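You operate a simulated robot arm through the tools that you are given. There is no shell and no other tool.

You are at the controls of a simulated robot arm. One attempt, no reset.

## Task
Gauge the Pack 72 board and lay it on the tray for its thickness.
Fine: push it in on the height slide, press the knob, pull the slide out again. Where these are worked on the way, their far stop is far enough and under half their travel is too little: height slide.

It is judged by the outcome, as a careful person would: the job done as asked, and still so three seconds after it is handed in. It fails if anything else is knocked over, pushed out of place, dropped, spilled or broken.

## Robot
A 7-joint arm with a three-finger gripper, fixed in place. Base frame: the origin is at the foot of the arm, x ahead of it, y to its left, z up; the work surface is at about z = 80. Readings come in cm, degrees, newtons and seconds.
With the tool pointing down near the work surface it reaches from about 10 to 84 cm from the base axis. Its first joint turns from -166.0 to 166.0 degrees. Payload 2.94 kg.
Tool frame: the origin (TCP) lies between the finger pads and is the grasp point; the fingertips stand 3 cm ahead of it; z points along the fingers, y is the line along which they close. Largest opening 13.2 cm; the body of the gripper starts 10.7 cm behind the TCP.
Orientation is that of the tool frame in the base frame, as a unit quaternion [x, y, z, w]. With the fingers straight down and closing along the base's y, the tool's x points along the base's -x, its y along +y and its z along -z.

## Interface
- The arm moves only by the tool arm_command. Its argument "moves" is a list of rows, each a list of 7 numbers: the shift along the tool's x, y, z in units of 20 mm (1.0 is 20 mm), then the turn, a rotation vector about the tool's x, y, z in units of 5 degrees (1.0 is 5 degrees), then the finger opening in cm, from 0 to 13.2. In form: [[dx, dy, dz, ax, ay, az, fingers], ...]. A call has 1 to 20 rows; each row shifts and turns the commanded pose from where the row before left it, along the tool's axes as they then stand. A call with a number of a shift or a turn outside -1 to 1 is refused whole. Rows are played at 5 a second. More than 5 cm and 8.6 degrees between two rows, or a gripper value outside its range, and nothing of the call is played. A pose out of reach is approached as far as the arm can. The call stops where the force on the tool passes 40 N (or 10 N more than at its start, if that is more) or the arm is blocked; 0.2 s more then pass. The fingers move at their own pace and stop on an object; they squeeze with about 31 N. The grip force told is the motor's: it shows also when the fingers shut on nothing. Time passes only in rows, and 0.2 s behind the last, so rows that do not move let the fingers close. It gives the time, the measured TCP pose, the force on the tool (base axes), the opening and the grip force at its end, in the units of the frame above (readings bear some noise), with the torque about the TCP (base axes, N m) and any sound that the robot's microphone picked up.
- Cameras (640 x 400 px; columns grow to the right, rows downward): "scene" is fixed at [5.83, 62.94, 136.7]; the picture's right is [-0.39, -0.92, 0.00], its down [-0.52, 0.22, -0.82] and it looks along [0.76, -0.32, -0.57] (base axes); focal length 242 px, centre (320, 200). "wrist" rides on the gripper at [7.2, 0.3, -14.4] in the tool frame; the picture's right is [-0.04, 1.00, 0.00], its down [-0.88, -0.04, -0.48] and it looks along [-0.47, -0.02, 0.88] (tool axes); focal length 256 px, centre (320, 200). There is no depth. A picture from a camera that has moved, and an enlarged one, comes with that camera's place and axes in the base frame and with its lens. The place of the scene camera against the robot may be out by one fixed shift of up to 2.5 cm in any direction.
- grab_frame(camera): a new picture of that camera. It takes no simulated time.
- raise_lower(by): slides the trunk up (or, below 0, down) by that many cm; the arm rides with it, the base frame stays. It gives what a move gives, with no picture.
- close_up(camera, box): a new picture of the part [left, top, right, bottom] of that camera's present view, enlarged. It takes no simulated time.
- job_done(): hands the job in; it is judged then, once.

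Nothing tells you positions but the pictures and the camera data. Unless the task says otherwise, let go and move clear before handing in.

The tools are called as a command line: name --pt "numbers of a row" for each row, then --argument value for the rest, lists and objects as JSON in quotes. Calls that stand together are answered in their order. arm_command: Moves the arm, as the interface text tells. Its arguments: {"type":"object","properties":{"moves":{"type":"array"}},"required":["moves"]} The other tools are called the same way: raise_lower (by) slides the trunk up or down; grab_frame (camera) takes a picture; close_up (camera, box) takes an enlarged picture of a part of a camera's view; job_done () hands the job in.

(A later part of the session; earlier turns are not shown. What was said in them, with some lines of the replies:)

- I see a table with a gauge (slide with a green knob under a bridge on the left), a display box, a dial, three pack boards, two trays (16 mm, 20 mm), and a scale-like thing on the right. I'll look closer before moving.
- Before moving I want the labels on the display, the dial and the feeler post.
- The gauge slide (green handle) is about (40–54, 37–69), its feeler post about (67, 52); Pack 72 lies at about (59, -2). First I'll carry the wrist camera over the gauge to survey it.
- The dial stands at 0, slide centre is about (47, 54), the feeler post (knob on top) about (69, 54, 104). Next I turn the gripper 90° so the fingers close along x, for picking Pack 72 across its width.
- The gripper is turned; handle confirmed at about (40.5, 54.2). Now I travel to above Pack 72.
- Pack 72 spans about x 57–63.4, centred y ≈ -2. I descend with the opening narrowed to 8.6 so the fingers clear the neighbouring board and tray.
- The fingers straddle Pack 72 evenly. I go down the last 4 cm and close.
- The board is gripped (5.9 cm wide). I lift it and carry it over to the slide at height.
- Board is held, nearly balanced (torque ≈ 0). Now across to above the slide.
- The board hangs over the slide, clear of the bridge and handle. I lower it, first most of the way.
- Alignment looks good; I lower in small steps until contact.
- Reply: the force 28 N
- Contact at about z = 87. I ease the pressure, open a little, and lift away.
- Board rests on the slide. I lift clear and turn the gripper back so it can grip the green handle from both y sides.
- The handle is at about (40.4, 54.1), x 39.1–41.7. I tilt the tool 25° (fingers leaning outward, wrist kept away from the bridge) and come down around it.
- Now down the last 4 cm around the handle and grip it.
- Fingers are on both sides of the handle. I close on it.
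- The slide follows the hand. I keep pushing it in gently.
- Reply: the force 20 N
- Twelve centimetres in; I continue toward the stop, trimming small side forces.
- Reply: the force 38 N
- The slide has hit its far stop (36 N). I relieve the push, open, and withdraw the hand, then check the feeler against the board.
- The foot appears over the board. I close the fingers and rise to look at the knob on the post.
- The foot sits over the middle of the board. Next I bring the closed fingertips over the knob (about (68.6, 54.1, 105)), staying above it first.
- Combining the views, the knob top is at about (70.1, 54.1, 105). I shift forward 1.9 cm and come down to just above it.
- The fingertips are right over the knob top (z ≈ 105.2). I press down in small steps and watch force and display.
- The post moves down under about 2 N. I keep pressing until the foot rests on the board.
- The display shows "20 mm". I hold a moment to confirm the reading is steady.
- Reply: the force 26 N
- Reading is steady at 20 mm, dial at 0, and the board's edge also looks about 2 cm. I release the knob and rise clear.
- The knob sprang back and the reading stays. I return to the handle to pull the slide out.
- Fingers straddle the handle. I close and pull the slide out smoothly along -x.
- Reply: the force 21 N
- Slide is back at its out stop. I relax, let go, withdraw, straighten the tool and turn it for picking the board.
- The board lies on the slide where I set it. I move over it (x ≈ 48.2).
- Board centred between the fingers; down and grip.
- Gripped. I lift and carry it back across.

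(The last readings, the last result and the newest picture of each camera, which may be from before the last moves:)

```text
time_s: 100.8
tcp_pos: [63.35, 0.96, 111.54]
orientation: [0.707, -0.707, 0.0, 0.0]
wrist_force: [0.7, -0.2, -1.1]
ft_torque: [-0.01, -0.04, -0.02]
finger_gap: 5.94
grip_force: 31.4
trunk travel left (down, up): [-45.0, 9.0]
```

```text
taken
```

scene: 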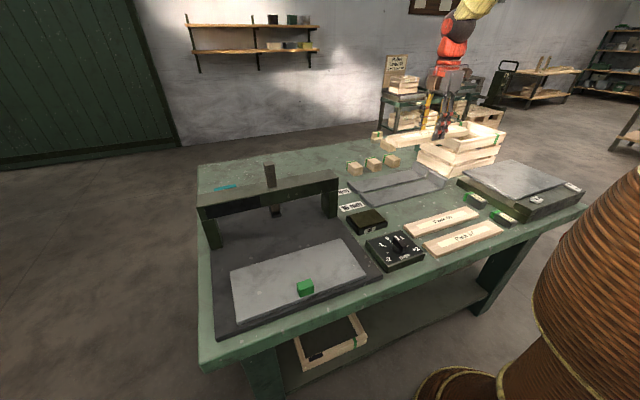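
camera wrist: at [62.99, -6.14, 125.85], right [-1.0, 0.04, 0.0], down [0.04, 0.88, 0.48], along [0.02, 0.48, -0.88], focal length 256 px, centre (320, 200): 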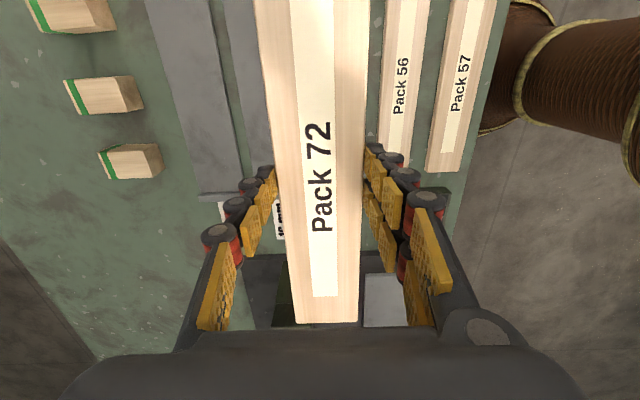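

close_up --camera "scene" --box '[335, 150, 455, 215]'

close_up --camera "wrist" --box '[120, 0, 300, 240]'

```text
5.33 times, centred on (395, 182) of scene
camera zoom: at [5.83, 62.94, 136.7], right [-0.39, -0.92, 0.0], down [-0.52, 0.22, -0.82], along [0.76, -0.32, -0.57], focal length 1289 px, centre (-80, 293)
```

zoom: 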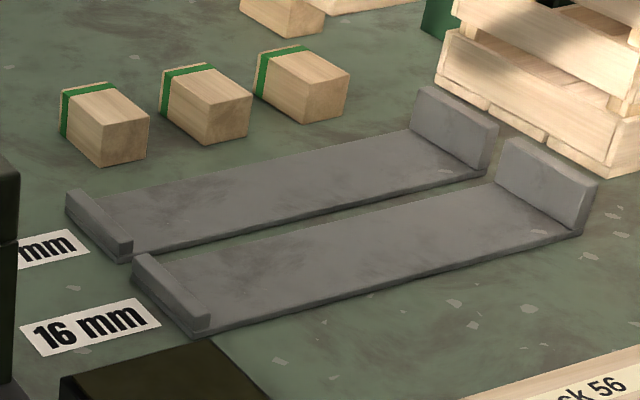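

```text
1.67 times, centred on (210, 120) of wrist
camera zoom: at [62.99, -6.14, 125.85], right [-1.0, 0.04, 0.0], down [0.04, 0.88, 0.48], along [0.02, 0.48, -0.88], focal length 427 px, centre (503, 333)
```

zoom: 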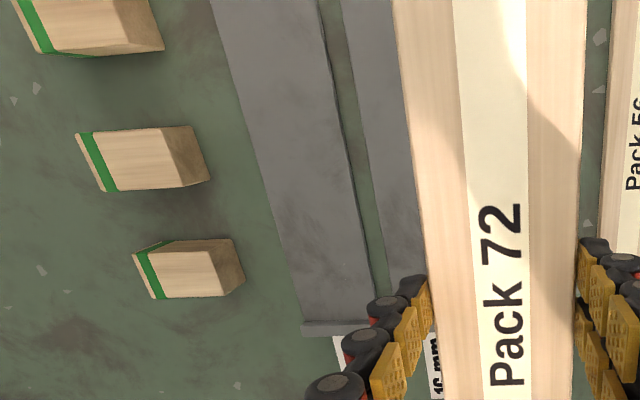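

Tray 20 mm spans about x 78.6–87.2, y -19.5 to 15.5, open along its long sides. I lower to a middle height and move out over it.

arm_command --pt "0.7 0 0.5 0 0 0 4.5" --pt "0.73 0 1 0 0 0 4.5" --pt "0 0 1 0 0 0 4.5" --pt "0 0 1 0 0 0 4.5" --pt "0 0 1 0 0 0 4.5" --pt "0 0 1 0 0 0 4.5" --pt "0 0 1 0 0 0 4.5" --pt "0 -0.5 0.5 0 0 0 4.5" --pt "0 -0.9 0 0 0 0 4.5" --pt "0 -0.9 0 0 0 0 4.5" --pt "0 -0.9 0 0 0 0 4.5" --pt "0 -0.9 0 0 0 0 4.5" --pt "0 -0.9 0 0 0 0 4.5" --pt "0 -0.9 0 0 0 0 4.5" --pt "0 -0.9 0 0 0 0 4.5" --pt "0 0 0 0 0 0 4.5"

grab_frame --camera "wrist"

close_up --camera "scene" --box '[335, 90, 525, 215]'

```text
time_s: 104.2
tcp_pos: [76.92, -1.8, 97.51]
orientation: [0.707, -0.707, -0.001, 0.0]
wrist_force: [0.0, 0.4, -1.9]
ft_torque: [-0.02, 0.02, 0.0]
finger_gap: 5.92
grip_force: 31.0
trunk travel left (down, up): [-45.0, 9.0]
```

```text
taken
camera wrist: at [76.63, -8.99, 111.84], right [-1.0, 0.04, 0.0], down [0.04, 0.88, 0.48], along [0.02, 0.48, -0.88], focal length 256 px, centre (320, 200)
```

wrist: 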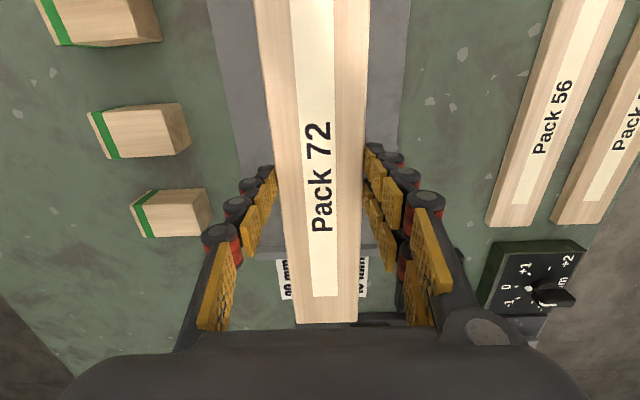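

```text
3.20 times, centred on (430, 152) of scene
camera zoom: at [5.83, 62.94, 136.7], right [-0.39, -0.92, 0.0], down [-0.52, 0.22, -0.82], along [0.76, -0.32, -0.57], focal length 774 px, centre (-32, 352)
```

zoom: 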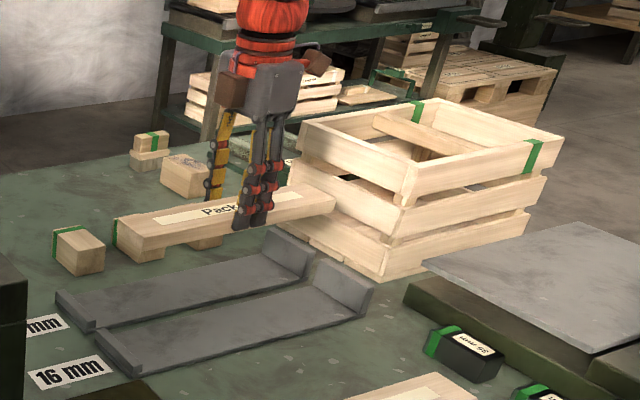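

Clear of the crate and blocks. I go the remaining 5.7 cm outward.

arm_command --pt "0 -0.7 0 0 0 0 4.5" --pt "0 -0.7 0 0 0 0 4.5" --pt "0 -0.7 0 0 0 0 4.5" --pt "0 -0.75 0 0 0 0 4.5" --pt "0 0 0 0 0 0 4.5" --pt "0 0 0 0 0 0 4.5"

grab_frame --camera "wrist"

close_up --camera "scene" --box '[335, 90, 525, 215]'

```text
time_s: 105.6
tcp_pos: [82.51, -1.79, 97.51]
orientation: [0.707, -0.707, 0.0, 0.001]
wrist_force: [0.2, -0.5, -2.4]
ft_torque: [0.03, -0.01, 0.04]
finger_gap: 5.92
grip_force: 31.0
trunk travel left (down, up): [-45.0, 9.0]
```

```text
taken
camera wrist: at [82.26, -9.02, 111.8], right [-1.0, 0.04, 0.0], down [0.04, 0.88, 0.48], along [0.02, 0.48, -0.88], focal length 256 px, centre (320, 200)
```

wrist: 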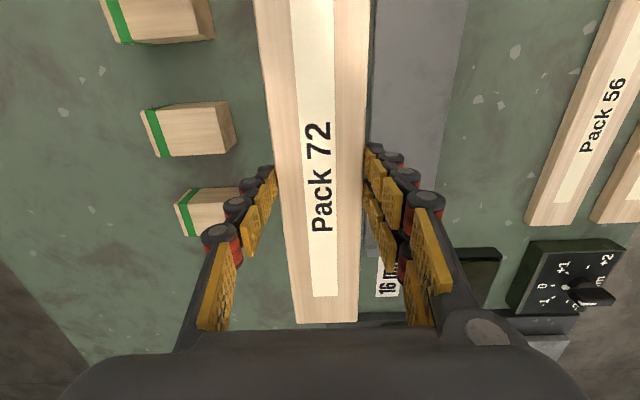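

```text
3.20 times, centred on (430, 152) of scene
camera zoom: at [5.83, 62.94, 136.7], right [-0.39, -0.92, 0.0], down [-0.52, 0.22, -0.82], along [0.76, -0.32, -0.57], focal length 774 px, centre (-32, 352)
```

zoom: 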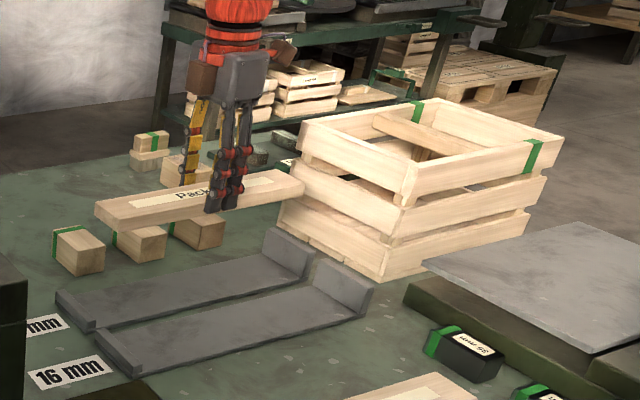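

arm_command --pt "0 0 0.8 0 0 0 4.5" --pt "0 0 0.9 0 0 0 4.5" --pt "0 0 0.9 0 0 0 4.5" --pt "0 0 0.9 0 0 0 4.5" --pt "0 0 0.9 0 0 0 4.5" --pt "0 0 0.4 0 0 0 4.5" --pt "0 0 0 0 0 0 4.5"

grab_frame --camera "wrist"

close_up --camera "scene" --box '[335, 110, 485, 215]'

```text
time_s: 107.2
tcp_pos: [82.6, -1.74, 87.81]
orientation: [-0.707, 0.707, 0.0, 0.0]
wrist_force: [0.4, 0.8, -1.7]
ft_torque: [-0.01, 0.02, 0.02]
finger_gap: 5.91
grip_force: 30.7
trunk travel left (down, up): [-45.0, 9.0]
```

```text
taken
camera wrist: at [82.31, -8.98, 102.24], right [-1.0, 0.04, 0.0], down [0.04, 0.88, 0.48], along [0.02, 0.48, -0.88], focal length 256 px, centre (320, 200)
```

wrist: 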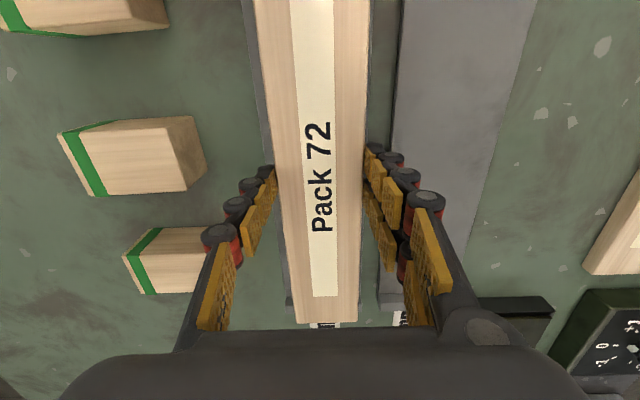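

```text
3.81 times, centred on (410, 162) of scene
camera zoom: at [5.83, 62.94, 136.7], right [-0.39, -0.92, 0.0], down [-0.52, 0.22, -0.82], along [0.76, -0.32, -0.57], focal length 921 px, centre (-23, 343)
```

zoom: 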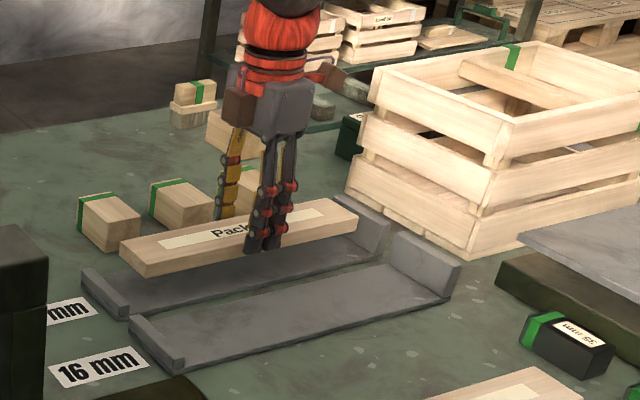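

Board lies well within the 20 mm tray outline. I shift 0.3 cm outward and lower toward contact.

arm_command --pt "0 -0.15 0.5 0 0 0 4.5" --pt "0 0 0.5 0 0 0 4.5" --pt "0 0 0.3 0 0 0 4.5" --pt "0 0 0.15 0 0 0 4.5" --pt "0 0 0 0 0 0 4.5"

arm_command --pt "0 0 0.1 0 0 0 4.5" --pt "0 0 0.1 0 0 0 4.5" --pt "0 0 0 0 0 0 4.5"

close_up --camera "scene" --box '[335, 110, 485, 215]'

```text
time_s: 108.4
tcp_pos: [82.89, -1.86, 84.89]
orientation: [0.707, -0.707, 0.0, 0.001]
wrist_force: [0.0, 0.0, -3.2]
ft_torque: [-0.01, 0.01, 0.05]
finger_gap: 5.92
grip_force: 31.2
trunk travel left (down, up): [-45.0, 9.0]
```

```text
time_s: 109.2
tcp_pos: [82.91, -1.9, 84.71]
orientation: [0.707, -0.707, 0.0, 0.0]
wrist_force: [-0.1, 0.5, -1.7]
ft_torque: [-0.02, 0.0, 0.03]
finger_gap: 5.93
grip_force: 30.9
trunk travel left (down, up): [-45.0, 9.0]
```

```text
3.81 times, centred on (410, 162) of scene
camera zoom: at [5.83, 62.94, 136.7], right [-0.39, -0.92, 0.0], down [-0.52, 0.22, -0.82], along [0.76, -0.32, -0.57], focal length 921 px, centre (-23, 343)
```

zoom: 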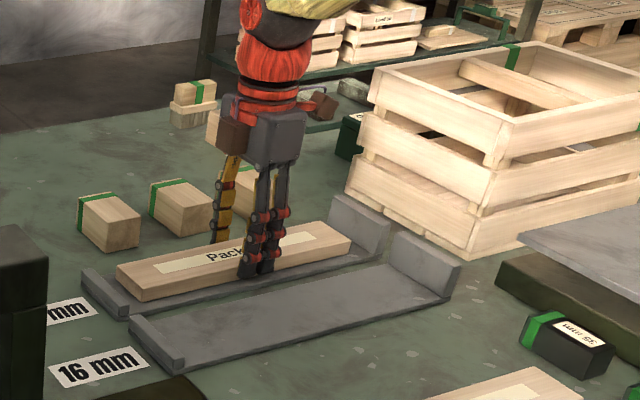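

arm_command --pt "0 0 0.08 0 0 0 4.5" --pt "0 0 0.08 0 0 0 4.5" --pt "0 0 0 0 0 0 4.5"

```text
time_s: 110.0
tcp_pos: [82.98, -1.87, 84.51]
orientation: [0.708, -0.706, 0.002, -0.002]
wrist_force: [-2.5, -0.2, 11.8]
ft_torque: [-0.02, 0.54, 0.07]
finger_gap: 5.95
grip_force: 31.1
trunk travel left (down, up): [-45.0, 9.0]
```

Contact with the tray (12 N). I ease and open.

arm_command --pt "0 0 -0.06 0 0 0 4.5" --pt "0 0 0 0 0 0 6.6" --pt "0 0 0 0 0 0 7.4" --pt "0 0 0 0 0 0 7.4" --pt "0 0 0 0 0 0 7.4"

grab_frame --camera "wrist"

close_up --camera "scene" --box '[335, 110, 485, 215]'

```text
time_s: 111.2
tcp_pos: [82.94, -1.74, 84.32]
orientation: [-0.707, 0.707, 0.0, 0.0]
wrist_force: [-1.4, 0.2, -0.5]
ft_torque: [0.0, -0.02, -0.01]
finger_gap: 7.41
grip_force: 0.1
trunk travel left (down, up): [-45.0, 9.0]
```

```text
taken
camera wrist: at [82.58, -8.97, 98.72], right [-1.0, 0.04, 0.0], down [0.04, 0.88, 0.48], along [0.02, 0.48, -0.88], focal length 256 px, centre (320, 200)
```

wrist: 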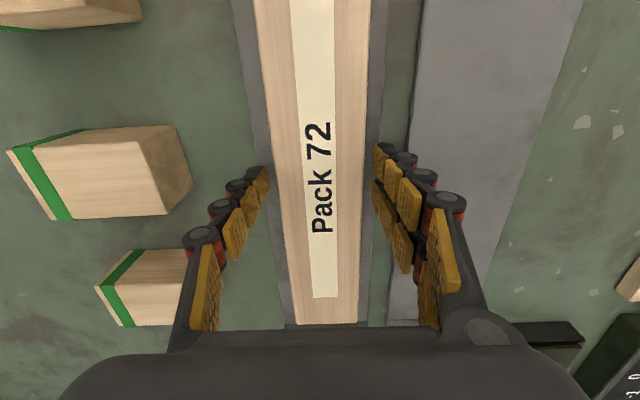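

```text
3.81 times, centred on (410, 162) of scene
camera zoom: at [5.83, 62.94, 136.7], right [-0.39, -0.92, 0.0], down [-0.52, 0.22, -0.82], along [0.76, -0.32, -0.57], focal length 921 px, centre (-23, 343)
```

zoom: 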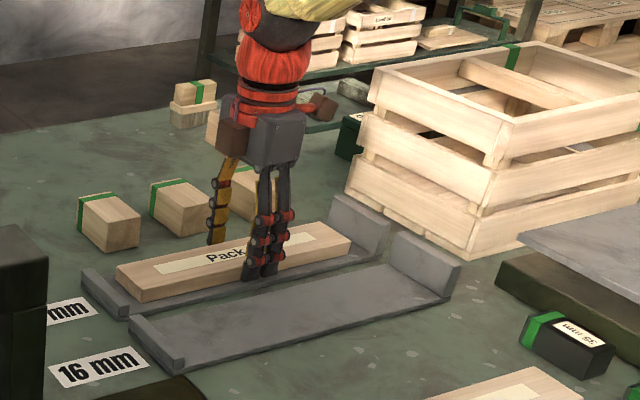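

The board lies centred in the 20 mm tray. I lift straight up and move clear, then check everything.

arm_command --pt "0 0 -0.4 0 0 0 7.4" --pt "0 0 -0.8 0 0 0 7.4" --pt "0 0 -1 0 0 0 7.4" --pt "0 0 -1 0 0 0 7.4" --pt "0 0 -1 0 0 0 7.4" --pt "0 0 -1 0 0 0 7.4" --pt "0 0 -1 0 0 0 7.4" --pt "0 0 -1 0 0 0 7.4" --pt "0 0.5 -1 0 0 0 7.4" --pt "0 1 -1 0 0 0 7.4" --pt "0 1 -1 0 0 0 7.4" --pt "0 1 -1 0 0 0 7.4" --pt "0 1 -1 0 0 0 7.4" --pt "0 1 -1 0 0 0 7.4" --pt "0 1 -1 0 0 0 7.4" --pt "0 1 0 0 0 0 7.4" --pt "0 1 0 0 0 0 7.4" --pt "0 1 0 0 0 0 7.4" --pt "0 1 0 0 0 0 7.4" --pt "0 0 0 0 0 0 7.4"

grab_frame --camera "scene"

close_up --camera "scene" --box '[335, 110, 485, 215]'

grab_frame --camera "wrist"

```text
time_s: 115.4
tcp_pos: [61.98, -1.81, 112.74]
orientation: [-0.707, 0.707, 0.0, 0.0]
wrist_force: [0.3, 0.1, -0.5]
ft_torque: [0.06, 0.0, 0.0]
finger_gap: 7.41
grip_force: 0.1
trunk travel left (down, up): [-45.0, 9.0]
```

```text
taken
```

scene: 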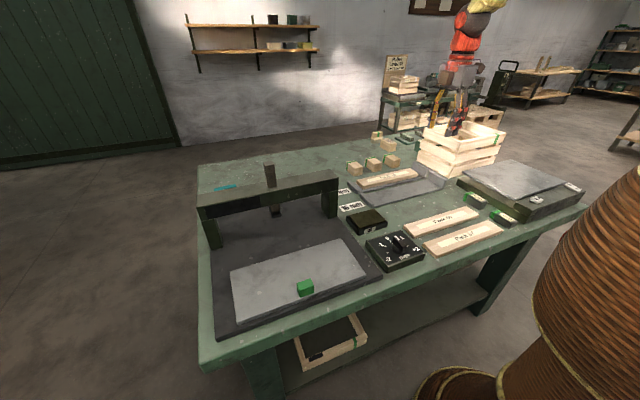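

```text
3.81 times, centred on (410, 162) of scene
camera zoom: at [5.83, 62.94, 136.7], right [-0.39, -0.92, 0.0], down [-0.52, 0.22, -0.82], along [0.76, -0.32, -0.57], focal length 921 px, centre (-23, 343)
```

zoom: 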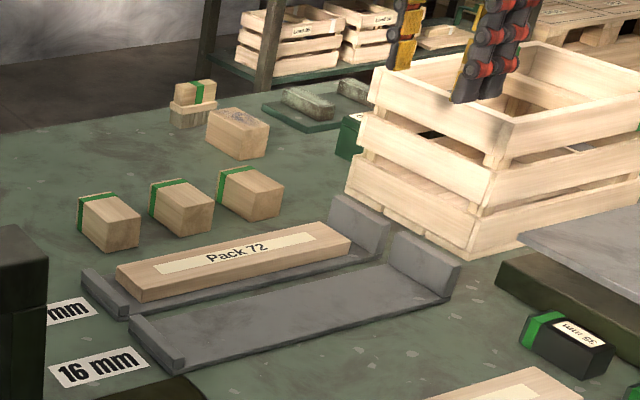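

```text
taken
camera wrist: at [61.62, -8.99, 127.15], right [-1.0, 0.04, 0.0], down [0.04, 0.88, 0.48], along [0.02, 0.48, -0.88], focal length 256 px, centre (320, 200)
```

wrist: 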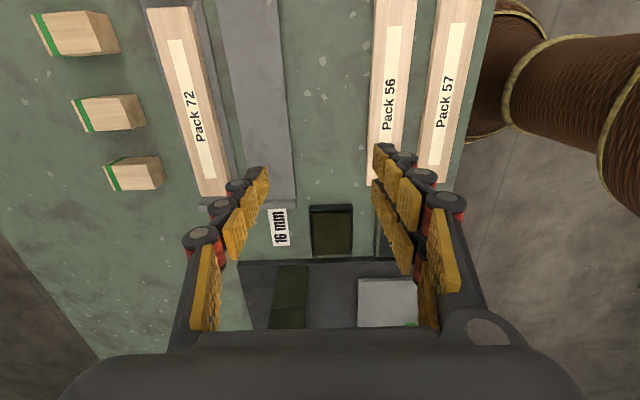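

Pack 72 lies flat in the 20 mm tray, which matches its reading. The slide is fully out, nothing else has moved, and the arm is clear, so I am handing the job in.

job_done

```text
The job is handed in.
```

Pack 72 gauged at 20 mm, with the dial at 0, and it now lies flat in the 20 mm tray.

I pushed the height slide in to its far stop and pressed the knob until the display read 20 mm. Then I pulled the slide out again to its stop. In the final pictures nothing else on the table had moved. The gripper was open and clear of the board when I handed in. I did not check the gauge against the 25 mm and 35 mm blocks.
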